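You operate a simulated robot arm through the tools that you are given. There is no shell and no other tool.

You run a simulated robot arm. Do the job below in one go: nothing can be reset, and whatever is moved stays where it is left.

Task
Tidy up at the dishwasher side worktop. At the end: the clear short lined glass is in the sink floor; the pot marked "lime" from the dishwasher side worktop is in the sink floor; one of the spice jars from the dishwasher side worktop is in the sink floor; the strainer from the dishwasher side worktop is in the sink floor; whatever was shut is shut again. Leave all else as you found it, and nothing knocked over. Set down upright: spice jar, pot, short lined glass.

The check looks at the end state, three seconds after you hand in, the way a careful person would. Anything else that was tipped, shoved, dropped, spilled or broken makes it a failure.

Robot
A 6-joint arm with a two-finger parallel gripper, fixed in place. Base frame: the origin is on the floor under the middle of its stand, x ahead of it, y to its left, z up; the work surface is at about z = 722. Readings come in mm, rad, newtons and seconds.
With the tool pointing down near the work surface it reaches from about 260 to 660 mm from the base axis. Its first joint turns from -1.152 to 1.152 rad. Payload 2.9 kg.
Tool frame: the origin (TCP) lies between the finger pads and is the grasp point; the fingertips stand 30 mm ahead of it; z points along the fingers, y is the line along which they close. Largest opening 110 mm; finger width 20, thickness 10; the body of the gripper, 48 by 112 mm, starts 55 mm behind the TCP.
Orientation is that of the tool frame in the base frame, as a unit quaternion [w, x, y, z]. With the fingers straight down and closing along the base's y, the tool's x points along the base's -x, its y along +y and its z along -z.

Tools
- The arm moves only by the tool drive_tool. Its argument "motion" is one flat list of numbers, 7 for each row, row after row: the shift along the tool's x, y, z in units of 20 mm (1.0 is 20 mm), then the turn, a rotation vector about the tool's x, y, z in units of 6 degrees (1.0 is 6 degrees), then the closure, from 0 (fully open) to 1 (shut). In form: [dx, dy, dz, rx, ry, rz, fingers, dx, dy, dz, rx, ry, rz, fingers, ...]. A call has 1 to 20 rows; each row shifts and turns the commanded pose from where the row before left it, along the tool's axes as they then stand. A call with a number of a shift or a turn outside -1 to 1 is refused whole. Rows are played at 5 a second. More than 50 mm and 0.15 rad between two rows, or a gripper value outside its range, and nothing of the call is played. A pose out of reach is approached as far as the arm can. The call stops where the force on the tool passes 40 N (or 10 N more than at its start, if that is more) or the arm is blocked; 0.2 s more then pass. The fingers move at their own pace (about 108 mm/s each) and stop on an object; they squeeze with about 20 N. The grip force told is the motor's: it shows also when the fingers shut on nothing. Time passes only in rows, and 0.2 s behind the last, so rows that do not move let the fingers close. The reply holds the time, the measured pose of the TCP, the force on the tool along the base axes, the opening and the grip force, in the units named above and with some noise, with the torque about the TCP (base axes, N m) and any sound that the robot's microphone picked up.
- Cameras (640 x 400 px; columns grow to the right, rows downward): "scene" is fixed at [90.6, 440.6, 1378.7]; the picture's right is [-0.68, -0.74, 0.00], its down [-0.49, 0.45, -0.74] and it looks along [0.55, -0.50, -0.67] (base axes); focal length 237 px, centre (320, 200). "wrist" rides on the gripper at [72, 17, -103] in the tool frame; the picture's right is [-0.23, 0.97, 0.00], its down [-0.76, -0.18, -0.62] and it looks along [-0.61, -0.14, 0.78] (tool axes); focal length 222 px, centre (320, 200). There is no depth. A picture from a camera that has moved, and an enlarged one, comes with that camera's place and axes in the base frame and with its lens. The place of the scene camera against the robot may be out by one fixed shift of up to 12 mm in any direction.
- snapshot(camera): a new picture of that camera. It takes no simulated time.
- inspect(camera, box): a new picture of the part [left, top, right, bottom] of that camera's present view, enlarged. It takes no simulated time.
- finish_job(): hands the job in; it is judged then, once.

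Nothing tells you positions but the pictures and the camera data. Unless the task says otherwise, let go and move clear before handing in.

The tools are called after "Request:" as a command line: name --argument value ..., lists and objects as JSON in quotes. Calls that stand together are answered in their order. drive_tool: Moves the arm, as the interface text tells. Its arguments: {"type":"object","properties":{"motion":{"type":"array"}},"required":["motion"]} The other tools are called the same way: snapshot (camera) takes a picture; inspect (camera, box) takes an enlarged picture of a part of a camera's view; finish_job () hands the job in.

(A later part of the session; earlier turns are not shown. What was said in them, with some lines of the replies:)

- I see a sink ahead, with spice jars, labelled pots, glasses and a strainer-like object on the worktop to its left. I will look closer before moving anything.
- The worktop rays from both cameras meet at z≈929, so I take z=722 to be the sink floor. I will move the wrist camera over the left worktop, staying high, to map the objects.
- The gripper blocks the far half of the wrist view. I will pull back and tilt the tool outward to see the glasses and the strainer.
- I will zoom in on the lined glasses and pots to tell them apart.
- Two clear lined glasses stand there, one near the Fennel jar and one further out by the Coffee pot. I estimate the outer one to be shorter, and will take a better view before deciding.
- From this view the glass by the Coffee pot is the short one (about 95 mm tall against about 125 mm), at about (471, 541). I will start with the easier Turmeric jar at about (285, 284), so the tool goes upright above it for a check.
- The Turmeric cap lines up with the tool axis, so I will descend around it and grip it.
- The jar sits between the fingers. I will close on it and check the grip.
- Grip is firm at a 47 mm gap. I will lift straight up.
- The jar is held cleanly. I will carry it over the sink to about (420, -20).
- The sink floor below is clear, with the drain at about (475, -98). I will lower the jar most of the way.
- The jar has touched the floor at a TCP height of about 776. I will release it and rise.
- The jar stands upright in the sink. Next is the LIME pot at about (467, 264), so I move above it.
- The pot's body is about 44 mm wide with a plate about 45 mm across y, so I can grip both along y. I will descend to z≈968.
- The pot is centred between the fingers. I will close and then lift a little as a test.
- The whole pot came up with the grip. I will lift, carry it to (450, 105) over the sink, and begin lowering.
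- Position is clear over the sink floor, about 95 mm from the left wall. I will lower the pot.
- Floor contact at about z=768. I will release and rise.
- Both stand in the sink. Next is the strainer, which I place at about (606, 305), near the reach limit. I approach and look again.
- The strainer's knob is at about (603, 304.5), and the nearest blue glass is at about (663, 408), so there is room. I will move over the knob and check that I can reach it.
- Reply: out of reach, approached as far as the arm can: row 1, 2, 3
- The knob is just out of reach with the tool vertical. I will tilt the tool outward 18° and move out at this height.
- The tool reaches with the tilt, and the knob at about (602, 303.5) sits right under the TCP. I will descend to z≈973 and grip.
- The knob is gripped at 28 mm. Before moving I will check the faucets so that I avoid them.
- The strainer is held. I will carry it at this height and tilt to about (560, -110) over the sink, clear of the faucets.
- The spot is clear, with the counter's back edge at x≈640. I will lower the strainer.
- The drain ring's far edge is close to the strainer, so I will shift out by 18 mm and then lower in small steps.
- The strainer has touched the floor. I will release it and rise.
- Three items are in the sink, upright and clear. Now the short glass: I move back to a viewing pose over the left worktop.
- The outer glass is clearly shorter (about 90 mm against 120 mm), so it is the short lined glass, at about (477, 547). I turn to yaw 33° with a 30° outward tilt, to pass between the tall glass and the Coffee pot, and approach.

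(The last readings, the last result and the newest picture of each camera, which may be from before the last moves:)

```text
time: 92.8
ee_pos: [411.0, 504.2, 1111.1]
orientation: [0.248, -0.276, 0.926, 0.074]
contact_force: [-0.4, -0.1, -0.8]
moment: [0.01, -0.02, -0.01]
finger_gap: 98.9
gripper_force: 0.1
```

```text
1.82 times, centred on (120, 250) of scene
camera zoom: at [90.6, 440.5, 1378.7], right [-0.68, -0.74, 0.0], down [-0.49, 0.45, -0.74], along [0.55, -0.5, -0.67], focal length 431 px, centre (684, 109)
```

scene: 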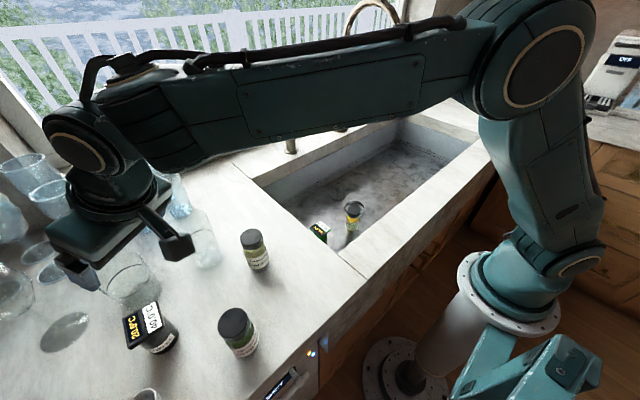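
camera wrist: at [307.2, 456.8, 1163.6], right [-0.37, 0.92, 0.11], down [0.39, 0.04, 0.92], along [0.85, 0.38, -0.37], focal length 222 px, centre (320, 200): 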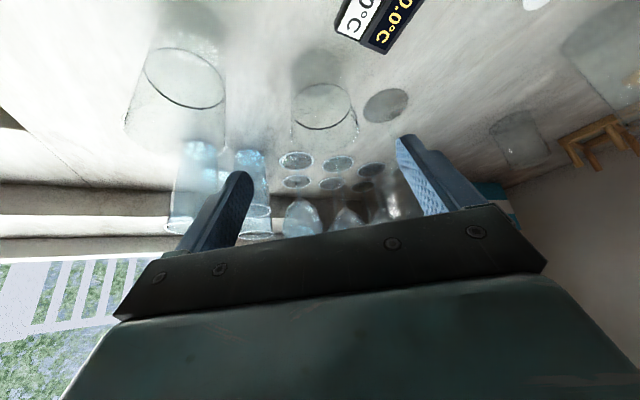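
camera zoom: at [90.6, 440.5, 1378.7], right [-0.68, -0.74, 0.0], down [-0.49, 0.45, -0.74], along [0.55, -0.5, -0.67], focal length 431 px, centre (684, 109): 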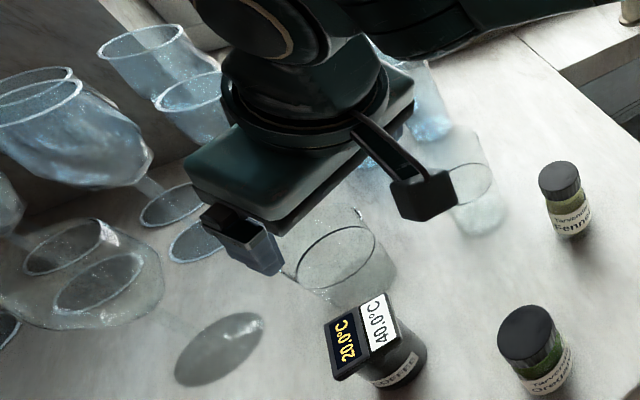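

A distant clear glass has no line, so the target is confirmed at about (475, 547), with its rim at z≈1014. I will move out above it while staying over the rim.

Request:
drive_tool --motion '[-0.412, 0.01, 0.827, 0, 0, 0, 0.1, -0.412, 0.01, 0.827, 0, 0, 0, 0.1, -0.412, 0.01, 0.827, 0, 0, 0, 0.1, -0.412, 0.01, 0.827, 0, 0, 0, 0.1, -0.412, 0.01, 0.827, 0, 0, 0, 0.1, 0, 0, 0, 0, 0, 0, 0.1]'

Request:
snapshot --camera "wrist"

Request:
inspect --camera "scene" --box '[0, 140, 240, 360]'

```text
time: 94.2
ee_pos: [473.8, 547.5, 1061.1]
orientation: [0.249, -0.275, 0.926, 0.074]
contact_force: [-0.3, -0.1, 0.3]
moment: [-0.02, 0.03, 0.04]
finger_gap: 98.9
gripper_force: 0.0
```

```text
taken
camera wrist: at [369.4, 499.7, 1112.3], right [-0.37, 0.92, 0.11], down [0.39, 0.04, 0.92], along [0.85, 0.38, -0.37], focal length 222 px, centre (320, 200)
```

wrist: 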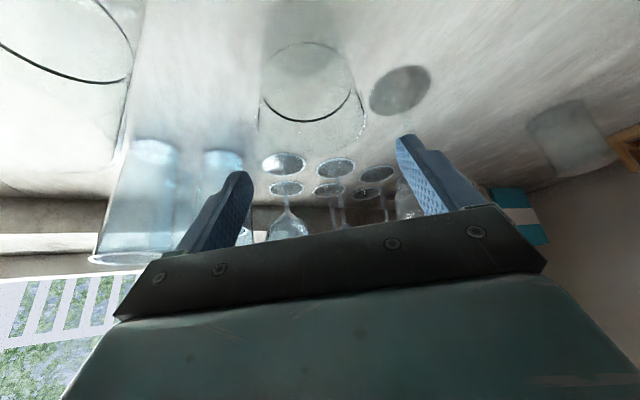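

```text
1.82 times, centred on (120, 250) of scene
camera zoom: at [90.6, 440.6, 1378.7], right [-0.68, -0.74, 0.0], down [-0.49, 0.45, -0.74], along [0.55, -0.5, -0.67], focal length 431 px, centre (684, 109)
```

zoom: 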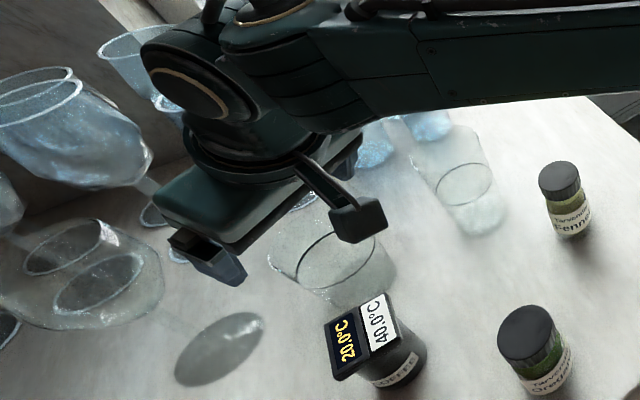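

Aligned to within about 1–2 mm. I will descend to z≈986 with the fingers straddling the glass.

Request:
drive_tool --motion '[0.3, 0, 0.52, 0, 0, 0, 0.1, 0.3, 0, 0.52, 0, 0, 0, 0.1, 0.3, 0, 0.52, 0, 0, 0, 0.1, 0, 0, 0, 0, 0, 0, 0.1]'

Request:
snapshot --camera "wrist"

Request:
inspect --camera "scene" --box '[0, 140, 240, 360]'

```text
time: 95.2
ee_pos: [475.2, 548.2, 1024.8]
orientation: [0.248, -0.275, 0.926, 0.074]
contact_force: [0.0, -1.1, 0.7]
moment: [-0.03, 0.0, 0.03]
finger_gap: 99.2
gripper_force: 0.0
```

```text
taken
camera wrist: at [370.5, 500.7, 1077.6], right [-0.37, 0.92, 0.11], down [0.39, 0.04, 0.92], along [0.84, 0.38, -0.37], focal length 222 px, centre (320, 200)
```

wrist: 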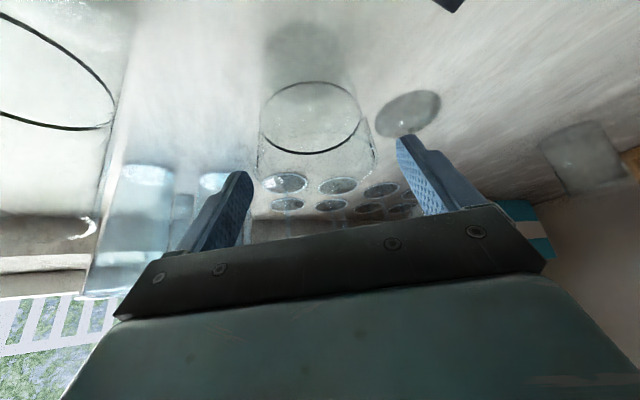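

```text
1.82 times, centred on (120, 250) of scene
camera zoom: at [90.6, 440.6, 1378.7], right [-0.68, -0.74, 0.0], down [-0.49, 0.45, -0.74], along [0.55, -0.5, -0.67], focal length 431 px, centre (684, 109)
```

zoom: 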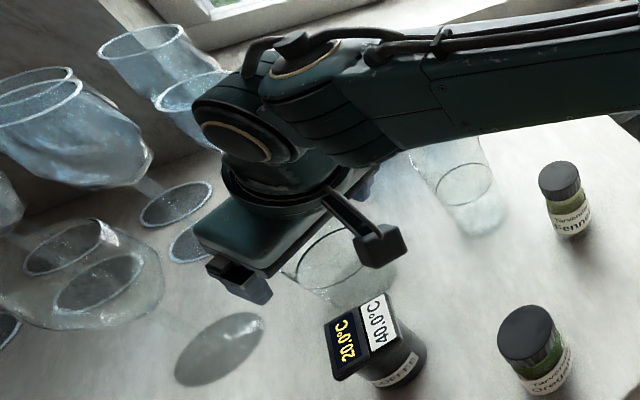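

Rim now estimates nearer z≈1000, so I will go down to z≈975 for a better hold.

Request:
drive_tool --motion '[0.417, 0, 0.722, 0, 0, 0, 0.1, 0.417, 0, 0.722, 0, 0, 0, 0.1, 0.417, 0, 0.722, 0, 0, 0, 0.1, 0, 0, 0, 0, 0, 0, 0.1]'

Request:
snapshot --camera "wrist"

Request:
inspect --camera "scene" --box '[0, 140, 240, 360]'

```text
time: 96.2
ee_pos: [474.5, 548.7, 974.1]
orientation: [0.248, -0.275, 0.926, 0.074]
contact_force: [-0.2, 1.4, -0.8]
moment: [0.0, 0.0, -0.01]
finger_gap: 99.1
gripper_force: 0.1
```

```text
taken
camera wrist: at [370.1, 500.6, 1027.2], right [-0.37, 0.92, 0.11], down [0.39, 0.04, 0.92], along [0.85, 0.38, -0.37], focal length 222 px, centre (320, 200)
```

wrist: 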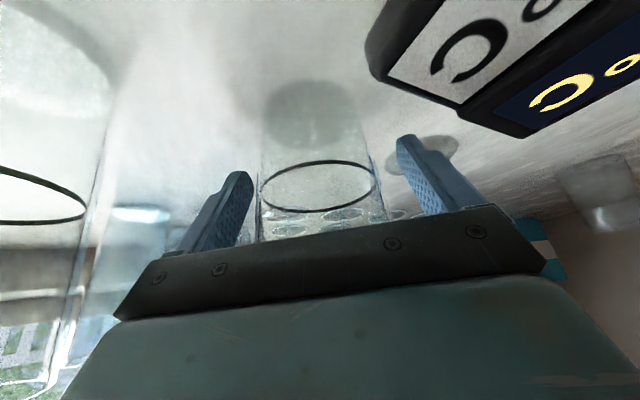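

```text
1.82 times, centred on (120, 250) of scene
camera zoom: at [90.6, 440.6, 1378.7], right [-0.68, -0.74, 0.0], down [-0.49, 0.45, -0.74], along [0.55, -0.5, -0.67], focal length 431 px, centre (684, 109)
```

zoom: 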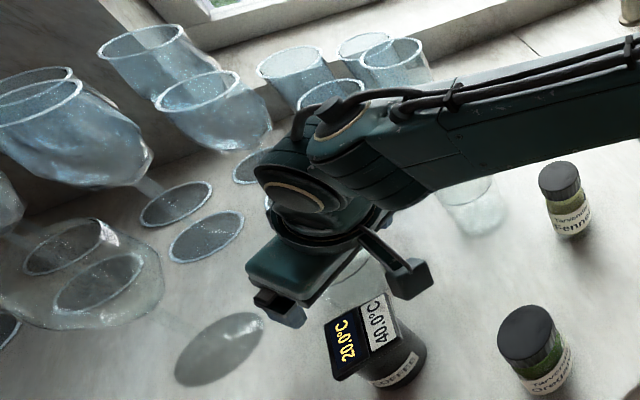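

The glass is centred between the fingers and nothing has been touched. I will close on it.

Request:
drive_tool --motion '[0, 0, 0, 0, 0, 0, 0.25, 0, 0, 0, 0, 0, 0, 0.33, 0, 0, 0, 0, 0, 0, 0.4, 0, 0, 0, 0, 0, 0, 0.5, 0, 0, 0, 0, 0, 0, 0.7, 0, 0, 0, 0, 0, 0, 1, 0, 0, 0, 0, 0, 0, 1]'

Request:
snapshot --camera "wrist"

```text
time: 97.8
ee_pos: [473.7, 549.6, 974.2]
orientation: [0.248, -0.275, 0.926, 0.075]
contact_force: [-2.8, 1.8, 2.2]
moment: [0.21, 0.16, 0.08]
finger_gap: 74.1
gripper_force: 19.7
```

```text
taken
camera wrist: at [370.0, 500.7, 1027.7], right [-0.37, 0.92, 0.11], down [0.39, 0.04, 0.92], along [0.85, 0.38, -0.37], focal length 222 px, centre (320, 200)
```

wrist: 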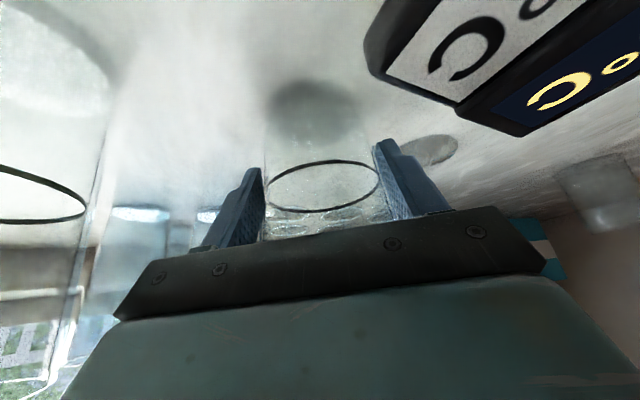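

Gripped at 74 mm with about 20 N. I will lift slightly and check that the glass stays upright.

Request:
drive_tool --motion '[-0.05, 0, -0.087, 0, 0, 0, 1, -0.1, 0, -0.173, 0, 0, 0, 1, -0.2, 0, -0.346, 0, 0, 0, 1, -0.2, 0, -0.346, 0, 0, 0, 1, 0, 0, 0, 0, 0, 0, 1]'

Request:
snapshot --camera "wrist"

Request:
inspect --camera "scene" --box '[60, 200, 220, 340]'

```text
time: 99.0
ee_pos: [474.6, 547.4, 998.2]
orientation: [0.248, -0.275, 0.926, 0.074]
contact_force: [-0.2, 0.1, -2.0]
moment: [0.0, 0.04, -0.01]
finger_gap: 72.6
gripper_force: 20.3
```

```text
taken
camera wrist: at [370.4, 500.4, 1050.9], right [-0.37, 0.92, 0.11], down [0.39, 0.04, 0.92], along [0.85, 0.38, -0.37], focal length 222 px, centre (320, 200)
```

wrist: 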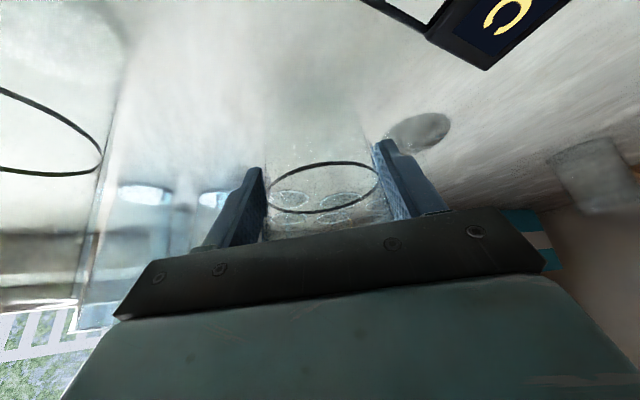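

```text
2.86 times, centred on (140, 270) of scene
camera zoom: at [90.7, 440.6, 1378.7], right [-0.68, -0.74, 0.0], down [-0.49, 0.45, -0.74], along [0.55, -0.5, -0.67], focal length 678 px, centre (834, 0)
```

zoom: 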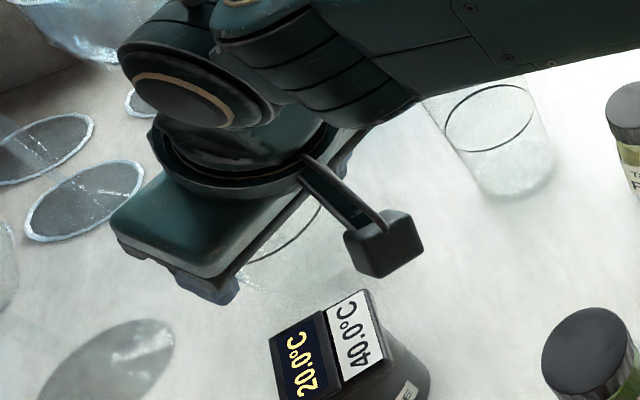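

The glass is up and upright with a weight of about 2 N. I will back out the way I came, rising well above the other glasses.

Request:
drive_tool --motion '[-0.394, 0, -0.682, 0, 0, 0, 1, -0.394, 0, -0.682, 0, 0, 0, 1, -0.394, 0, -0.682, 0, 0, 0, 1, -0.394, 0, -0.682, 0, 0, 0, 1, 0.275, -0.007, -0.551, 0, 0, 0, 1, 0.275, -0.007, -0.551, 0, 0, 0, 1, 0.275, -0.007, -0.551, 0, 0, 0, 1, 0.275, -0.007, -0.551, 0, 0, 0, 1, 0.275, -0.007, -0.551, 0, 0, 0, 1, 0.275, -0.007, -0.551, 0, 0, 0, 1, 0.275, -0.007, -0.551, 0, 0, 0, 1, 0.275, -0.007, -0.551, 0, 0, 0, 1, -0.35, 0, -0.606, 0, 0, 0, 1, -0.35, 0, -0.606, 0, 0, 0, 1, -0.35, 0, -0.606, 0, 0, 0, 1]'

Request:
snapshot --camera "wrist"

Request:
snapshot --camera "scene"

```text
time: 102.2
ee_pos: [405.9, 500.8, 1155.5]
orientation: [0.247, -0.275, 0.926, 0.074]
contact_force: [0.5, -0.7, -1.3]
moment: [-0.03, 0.03, 0.05]
finger_gap: 72.4
gripper_force: 20.1
```

```text
taken
camera wrist: at [302.1, 453.4, 1208.8], right [-0.37, 0.92, 0.11], down [0.39, 0.04, 0.92], along [0.84, 0.38, -0.37], focal length 222 px, centre (320, 200)
```

wrist: 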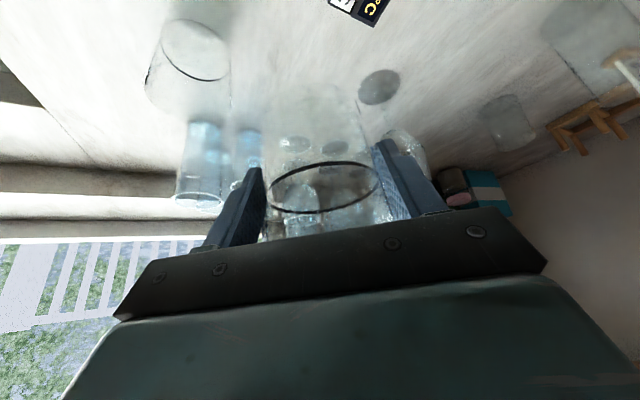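

```text
taken
```

scene: 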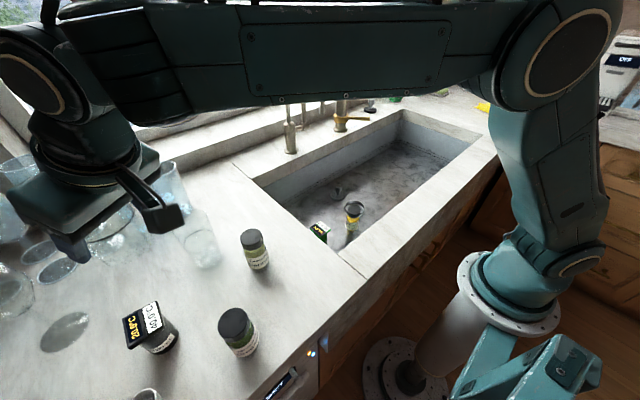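

The glass is held firmly with everything else undisturbed. I will carry it at this height to about (568, 28) over the sink and turn the yaw to about 2°, keeping it upright.

Request:
drive_tool --motion '[0.098, -0.449, -0.057, 0, 0, 0, 1, 0.1965, -0.898, -0.1135, 0, 0, 0, 1, 0.1965, -0.898, -0.1135, 0, 0, 0, 1, 0.1965, -0.898, -0.1135, 0, 0, 0, 1, 0.1965, -0.898, -0.1135, 0, 0, 0, 1, 0.1965, -0.898, -0.1135, 0, 0, 0, 1, 0.1965, -0.898, -0.1135, 0, 0, 0, 1, 0.1965, -0.898, -0.1135, 0, 0, 0, 1, 0.1965, -0.898, -0.1135, 0, 0, 0, 1, 0.1965, -0.898, -0.1135, 0, 0, 0, 1, 0.1965, -0.898, -0.1135, 0, 0, 0, 1, 0.1965, -0.898, -0.1135, 0, 0, 0, 1, 0.1965, -0.898, -0.1135, 0, 0, 0, 1, 0.1965, -0.898, -0.1135, 0, 0, 0, 1]'

Request:
drive_tool --motion '[0.1965, -0.898, -0.1135, 0, 0, 0, 1, 0.1965, -0.898, -0.1135, 0, 0, 0, 1, 0.1965, -0.898, -0.1135, 0, 0, 0, 1, 0.1965, -0.898, -0.1135, 0, 0, 0, 1, 0.1965, -0.898, -0.1135, 0, 0, 0, 1, 0.1965, -0.898, -0.1135, 0, 0, 0, 1, 0.1965, -0.898, -0.1135, 0, 0, 0, 1, 0.1965, -0.898, -0.1135, 0, 0, 0, 1, 0.1965, -0.898, -0.1135, 0, 0, 0, 1, 0.1965, -0.898, -0.1135, 0, 0, 0, 1, 0.1965, -0.898, -0.1135, 0, 0, 0, 1, 0.1965, -0.898, -0.1135, 0, 0, 0, 1, 0.1965, -0.898, -0.1135, 0, 0, 0, 1, 0.098, -0.449, -0.057, 0, 0, 0, 1, 0, 0, 0, 0, 0, 0, 1]'

Request:
drive_tool --motion '[0, 0, 0, 0.431, 0, 0.746, 1, 0, 0, 0, 0.431, 0, 0.746, 1, 0, 0, 0, 0.431, 0, 0.746, 1, 0, 0, 0, 0.431, 0, 0.746, 1, 0, 0, 0, 0.431, 0, 0.746, 1, 0, 0, 0, 0.431, 0, 0.746, 1, 0, 0, 0, 0, 0, 0, 1]'

Request:
snapshot --camera "wrist"

Request:
snapshot --camera "scene"

```text
time: 105.2
ee_pos: [489.2, 265.2, 1155.8]
orientation: [0.248, -0.275, 0.926, 0.074]
contact_force: [0.6, -0.3, -1.9]
moment: [0.01, 0.02, 0.02]
finger_gap: 72.2
gripper_force: 19.7
```

```text
time: 108.4
ee_pos: [569.8, 28.1, 1158.7]
orientation: [0.248, -0.275, 0.926, 0.073]
contact_force: [-0.3, -0.7, -3.7]
moment: [-0.03, 0.05, 0.04]
finger_gap: 72.1
gripper_force: 20.0
```

```text
time: 110.0
ee_pos: [568.7, 27.0, 1156.1]
orientation: [0.259, -0.017, 0.966, 0.005]
contact_force: [0.5, -0.8, -2.7]
moment: [-0.03, -0.03, -0.01]
finger_gap: 72.4
gripper_force: 19.7
```

```text
taken
camera wrist: at [455.4, 41.1, 1209.7], right [0.16, 0.98, 0.11], down [0.35, -0.17, 0.92], along [0.92, -0.11, -0.37], focal length 222 px, centre (320, 200)
```

wrist: 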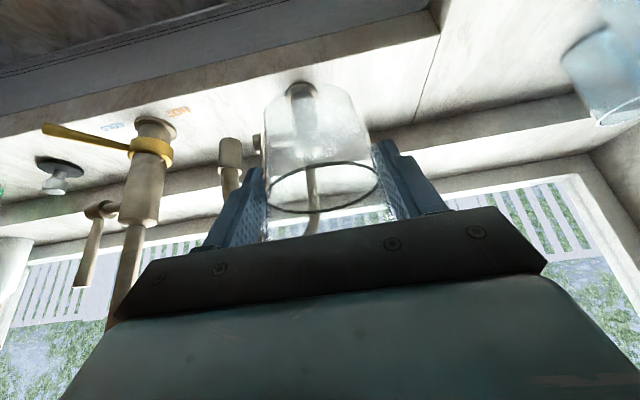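

```text
taken
```

scene: 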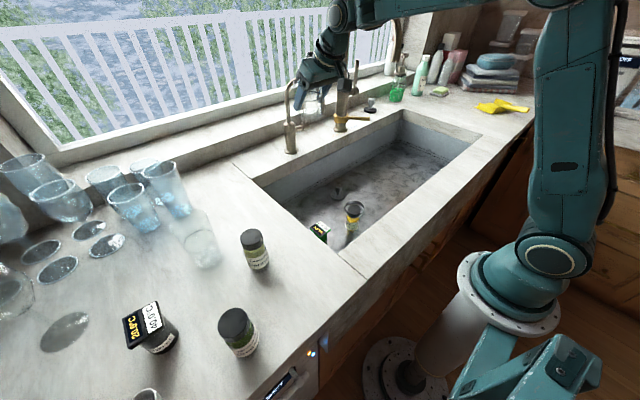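

Request:
inspect --camera "wrist" --box '[240, 70, 400, 250]'

Request:
inspect --camera "scene" --box '[270, 30, 370, 150]'

```text
2.22 times, centred on (320, 160) of wrist
camera zoom: at [455.4, 41.1, 1209.7], right [0.16, 0.98, 0.11], down [0.35, -0.17, 0.92], along [0.92, -0.11, -0.37], focal length 494 px, centre (320, 289)
```

zoom: 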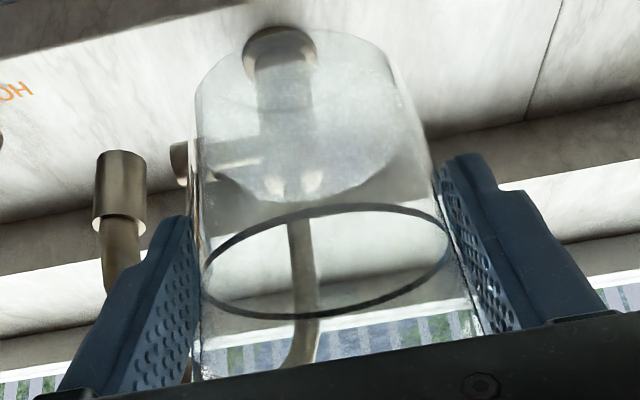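

```text
3.33 times, centred on (320, 90) of scene
camera zoom: at [90.7, 440.6, 1378.7], right [-0.68, -0.74, 0.0], down [-0.49, 0.45, -0.74], along [0.55, -0.5, -0.67], focal length 790 px, centre (320, 567)
```

zoom: 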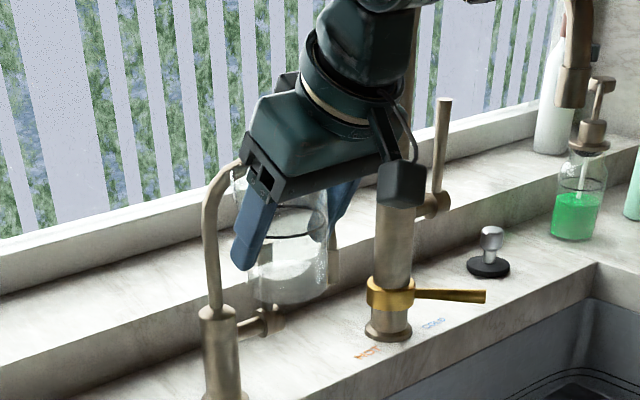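

The glass hangs within about 3° of vertical, and its base is about 50 mm below the TCP. I will lower it in stages, watching clearance to the pot and the jar.

Request:
drive_tool --motion '[0.25, 0, 0.433, 0, 0, 0, 1, 0.5, 0, 0.866, 0, 0, 0, 1, 0.5, 0, 0.866, 0, 0, 0, 1, 0.5, 0, 0.866, 0, 0, 0, 1, 0.5, 0, 0.866, 0, 0, 0, 1, 0.5, 0, 0.866, 0, 0, 0, 1, 0.5, 0, 0.866, 0, 0, 0, 1, 0.5, 0, 0.866, 0, 0, 0, 1, 0.5, 0, 0.866, 0, 0, 0, 1, 0.5, 0, 0.866, 0, 0, 0, 1, 0.5, 0, 0.866, 0, 0, 0, 1, 0.5, 0, 0.866, 0, 0, 0, 1, 0.5, 0, 0.866, 0, 0, 0, 1]'

Request:
snapshot --camera "wrist"

Request:
snapshot --camera "scene"

```text
time: 112.8
ee_pos: [569.8, 28.2, 905.8]
orientation: [0.258, -0.018, 0.966, 0.004]
contact_force: [0.0, -0.2, -1.7]
moment: [-0.02, 0.01, 0.0]
finger_gap: 72.3
gripper_force: 19.6
```

```text
taken
camera wrist: at [456.2, 40.8, 959.7], right [0.16, 0.98, 0.11], down [0.35, -0.16, 0.92], along [0.92, -0.11, -0.37], focal length 222 px, centre (320, 200)
```

wrist: 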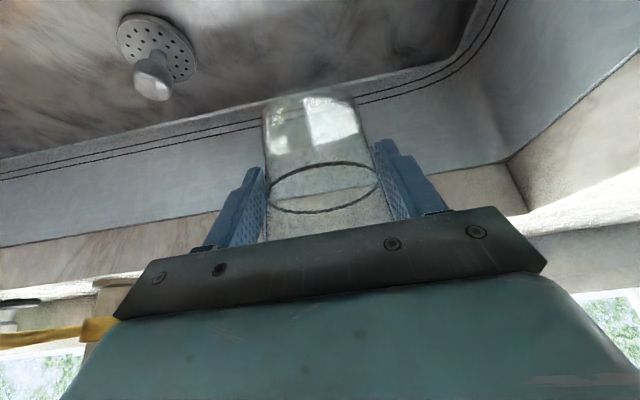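

```text
taken
```

scene: 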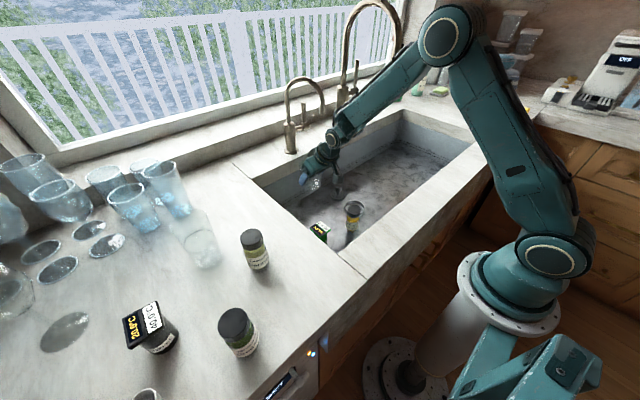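

Request:
drive_tool --motion '[0.5, 0, 0.866, 0, 0, 0, 1, 0.5, 0, 0.866, 0, 0, 0, 1, 0.5, 0, 0.866, 0, 0, 0, 1, 0.5, 0, 0.866, 0, 0, 0, 1, 0.375, 0, 0.65, 0, 0, 0, 1, 0.25, 0, 0.433, 0, 0, 0, 1]'

Request:
snapshot --camera "wrist"

Request:
inspect --camera "scene" --box '[260, 130, 420, 260]'

```text
time: 114.2
ee_pos: [569.7, 27.1, 801.8]
orientation: [0.259, -0.017, 0.966, 0.004]
contact_force: [-1.0, -0.6, -2.4]
moment: [-0.01, 0.01, 0.0]
finger_gap: 72.2
gripper_force: 20.1
```

```text
taken
camera wrist: at [456.1, 40.9, 854.6], right [0.16, 0.98, 0.11], down [0.35, -0.16, 0.92], along [0.92, -0.11, -0.37], focal length 222 px, centre (320, 200)
```

wrist: 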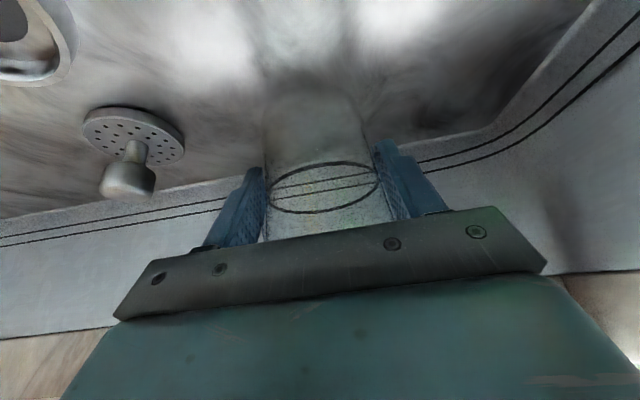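

```text
3.08 times, centred on (340, 195) of scene
camera zoom: at [90.7, 440.6, 1378.7], right [-0.68, -0.74, 0.0], down [-0.49, 0.45, -0.74], along [0.55, -0.5, -0.67], focal length 730 px, centre (258, 215)
```

zoom: 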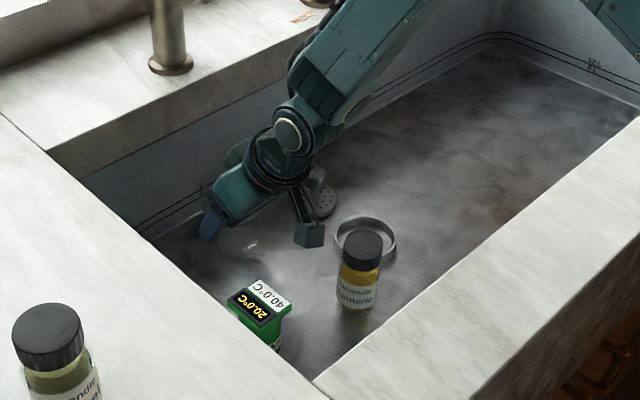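

Request:
drive_tool --motion '[0.125, 0, 0.2165, 0, 0, 0, 1, 0.125, 0, 0.2165, 0, 0, 0, 1, 0.1, 0, 0.173, 0, 0, 0, 1, 0.05, 0, 0.087, 0, 0, 0, 1, 0.05, 0, 0.087, 0, 0, 0, 1]'

Request:
inspect --camera "scene" --box '[260, 130, 420, 260]'

```text
time: 115.4
ee_pos: [567.6, 27.7, 784.7]
orientation: [0.259, -0.018, 0.966, 0.005]
contact_force: [-0.1, -0.5, -1.6]
moment: [0.0, 0.05, -0.03]
finger_gap: 71.9
gripper_force: 20.1
```

```text
3.08 times, centred on (340, 195) of scene
camera zoom: at [90.7, 440.6, 1378.7], right [-0.68, -0.74, 0.0], down [-0.49, 0.45, -0.74], along [0.55, -0.5, -0.67], focal length 730 px, centre (258, 215)
```

zoom: 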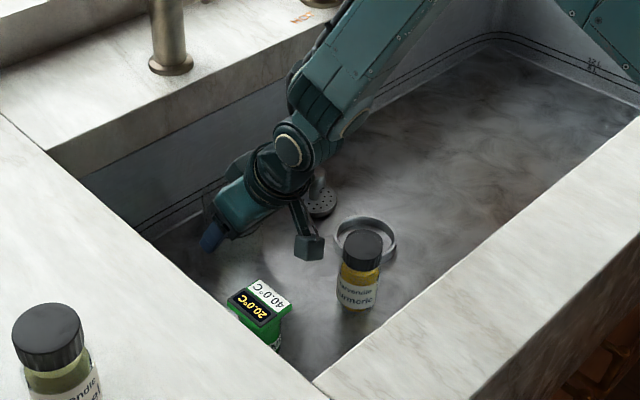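

Request:
drive_tool --motion '[0.05, 0, 0.087, 0, 0, 0, 1, 0.05, 0, 0.087, 0, 0, 0, 1, 0.05, 0, 0.087, 0, 0, 0, 1]'

```text
time: 116.2
ee_pos: [569.3, 27.2, 778.6]
orientation: [0.258, -0.017, 0.966, 0.004]
contact_force: [-0.9, 0.1, -2.3]
moment: [0.02, 0.0, 0.01]
finger_gap: 72.1
gripper_force: 20.2
```

Request:
drive_tool --motion '[0.025, 0, 0.043, 0, 0, 0, 1, 0.025, 0, 0.043, 0, 0, 0, 1, 0.025, 0, 0.043, 0, 0, 0, 1]'

```text
time: 117.0
ee_pos: [570.8, 27.5, 775.4]
orientation: [0.261, -0.016, 0.965, 0.003]
contact_force: [-1.7, -1.1, 10.4]
moment: [0.19, -0.1, 0.06]
finger_gap: 72.0
gripper_force: 19.7
```

The glass has touched the floor (about 12 N). I will open the fingers gently.

Request:
drive_tool --motion '[0, 0, 0, 0, 0, 0, 0.33, 0, 0, 0, 0, 0, 0, 0.3, 0, 0, 0, 0, 0, 0, 0.25, 0, 0, 0, 0, 0, 0, 0.15, 0, 0, 0, 0, 0, 0, 0.05, 0, 0, 0, 0, 0, 0, 0]'

Request:
snapshot --camera "wrist"

Request:
inspect --camera "scene" --box '[260, 130, 420, 260]'

```text
time: 118.4
ee_pos: [569.0, 26.7, 775.8]
orientation: [0.259, -0.017, 0.966, 0.004]
contact_force: [-0.1, 0.8, 0.6]
moment: [-0.01, 0.01, 0.05]
finger_gap: 110.0
gripper_force: 0.0
```

```text
taken
camera wrist: at [455.5, 40.7, 827.9], right [0.16, 0.98, 0.11], down [0.35, -0.16, 0.92], along [0.92, -0.11, -0.37], focal length 222 px, centre (320, 200)
```

wrist: 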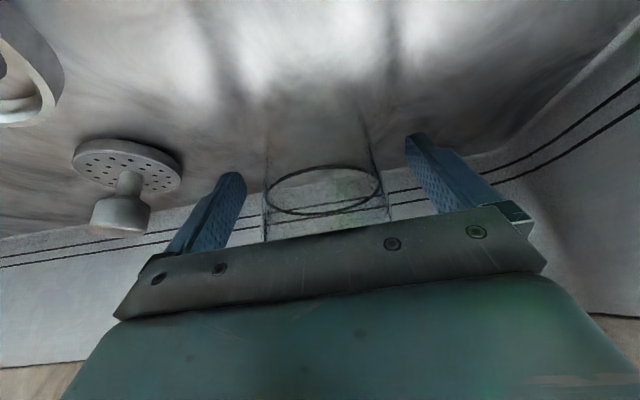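

```text
3.08 times, centred on (340, 195) of scene
camera zoom: at [90.6, 440.6, 1378.7], right [-0.68, -0.74, 0.0], down [-0.49, 0.45, -0.74], along [0.55, -0.5, -0.67], focal length 730 px, centre (258, 215)
```

zoom: 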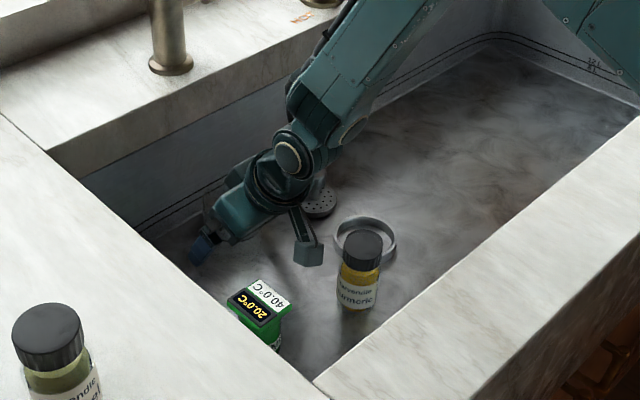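

Request:
drive_tool --motion '[-0.25, 0, -0.433, 0, 0, 0, 0, -0.5, 0, -0.866, 0, 0, 0, 0, -0.5, 0, -0.866, 0, 0, 0, 0, -0.5, 0, -0.866, 0, 0, 0, 0, -0.5, 0, -0.866, 0, 0, 0, 0, -0.5, 0, -0.866, 0, 0, 0, 0, -0.5, 0, -0.866, 0, 0, 0, 0, -0.5, 0, -0.866, 0, 0, 0, 0, -0.5, 0, -0.866, 0, 0, 0, 0, -0.5, 0, -0.866, 0, 0, 0, 0, -0.5, 0, -0.866, 0, 0, 0, 0, -0.5, 0, -0.866, 0, 0, 0, 0, -0.5, 0, -0.866, 0, 0, 0, 0, -0.5, 0, -0.866, 0, 0, 0, 0, -0.5, 0, -0.866, 0, 0, 0, 0, -0.5, 0, -0.866, 0, 0, 0, 0, -0.5, 0, -0.866, 0, 0, 0, 0, -0.5, 0, -0.866, 0, 0, 0, 0]'

Request:
snapshot --camera "wrist"

Request:
snapshot --camera "scene"

Request:
inspect --camera "scene" --box '[260, 130, 420, 260]'

```text
time: 122.2
ee_pos: [571.9, 26.9, 1127.3]
orientation: [0.258, -0.017, 0.966, 0.004]
contact_force: [-0.3, 0.2, -0.1]
moment: [0.01, 0.02, -0.02]
finger_gap: 109.9
gripper_force: 0.1
```

```text
taken
camera wrist: at [457.1, 40.7, 1179.2], right [0.16, 0.98, 0.11], down [0.35, -0.16, 0.92], along [0.92, -0.11, -0.37], focal length 222 px, centre (320, 200)
```

wrist: 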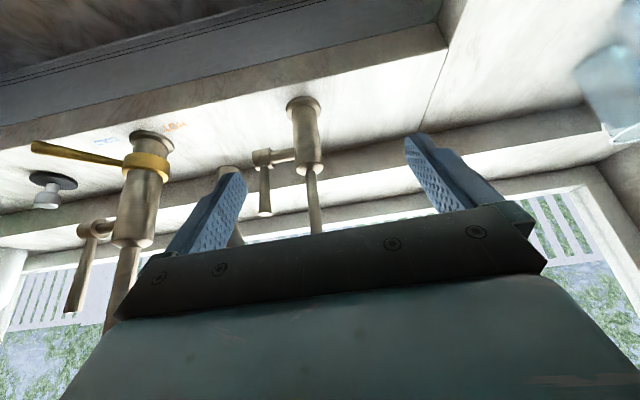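

```text
taken
```

scene: 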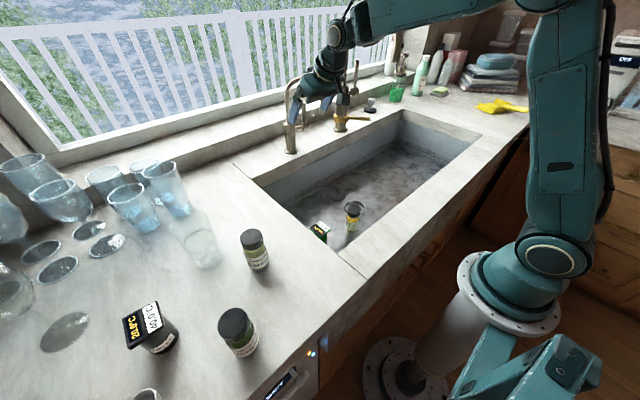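

```text
3.08 times, centred on (340, 195) of scene
camera zoom: at [90.6, 440.6, 1378.7], right [-0.68, -0.74, 0.0], down [-0.49, 0.45, -0.74], along [0.55, -0.5, -0.67], focal length 730 px, centre (258, 215)
```

zoom: 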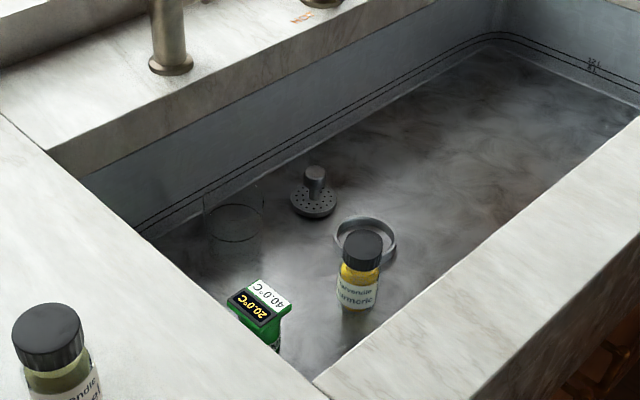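

All four items appear to be in the sink. I will straighten the tool and pull back to check them from above.

Request:
drive_tool --motion '[-0.3, 0, -0.52, 0, 0, 0, 0, -0.3, 0, -0.52, 0, 0, 0, 0, 0, 0, 0, 0, 1, 0, 0, 0, 0, 0, 0, 1, 0, 0, 0, 0, 0, 0, 1, 0, 0, 0, 0, 0, 0, 1, 0, 0, 0, 0, 0, 0, 1, 0, 0, 1, 0, 0, 0, 0, 0, 0, 1, 0, 0, 0, 0, 0, 0, 1, 0, 0, 0, 0, 0, 0, 1, 0, 0, 0, 0, 0, 0, 1, 0, 0, 0, 0, 0, 0]'

Request:
snapshot --camera "wrist"

Request:
inspect --camera "wrist" --box '[200, 20, 420, 200]'

Request:
snapshot --camera "scene"

```text
time: 124.8
ee_pos: [469.8, 23.2, 1148.3]
orientation: [0.0, -0.018, 1.0, 0.001]
contact_force: [0.6, -0.1, -0.2]
moment: [0.0, 0.0, 0.05]
finger_gap: 110.0
gripper_force: 0.1
```

```text
taken
camera wrist: at [397.6, 38.0, 1250.9], right [0.19, 0.98, 0.0], down [0.77, -0.15, 0.62], along [0.61, -0.12, -0.78], focal length 222 px, centre (320, 200)
```

wrist: 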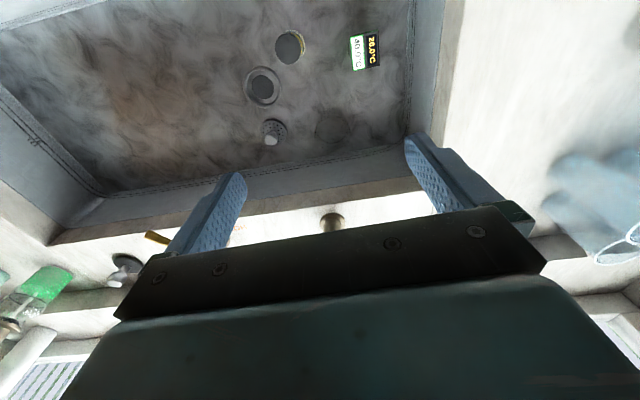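

```text
2.22 times, centred on (310, 110) of wrist
camera zoom: at [397.6, 38.0, 1250.9], right [0.19, 0.98, 0.0], down [0.77, -0.15, 0.62], along [0.61, -0.12, -0.78], focal length 494 px, centre (342, 400)
```

zoom: 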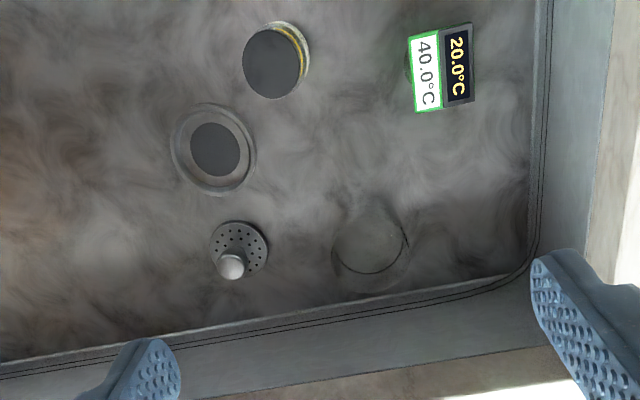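

```text
taken
```

scene: 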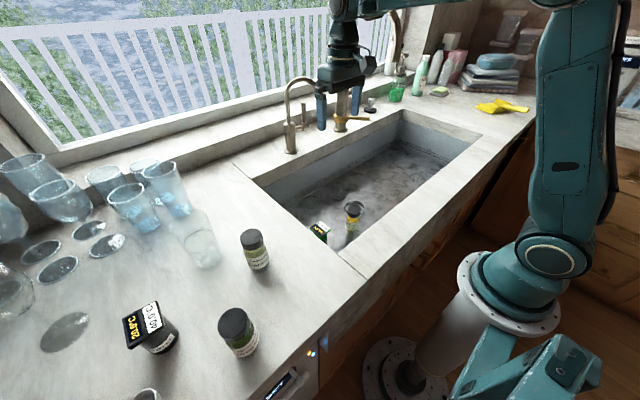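

All four items are on the sink floor with the jar, pot and glass upright. Everything else matches the first picture, nothing was opened, and the arm is clear, so I hand in.

Request:
finish_job

```text
The job is handed in.
```

The job is handed in. The clear short lined glass, the "lime" pot, the Turmeric spice jar and the strainer from the worktop are all on the sink floor. In the last pictures the glass, pot and jar stand upright.

- **Which glass:** two clear lined glasses stood on the worktop. I took the one by the Coffee pot, which I estimated at about 80–90 mm tall against about 120 mm for the other. A third clear glass further off has no line.
- **Everything else:** in the final scene picture the other jars, the Coffee pot and the remaining glasses look where they were at the start. I felt no contact with any of them while moving.
- **Doors and drawers:** I opened nothing, so there was nothing to shut again.
- **Arm:** the gripper is open, empty and clear above the sink.
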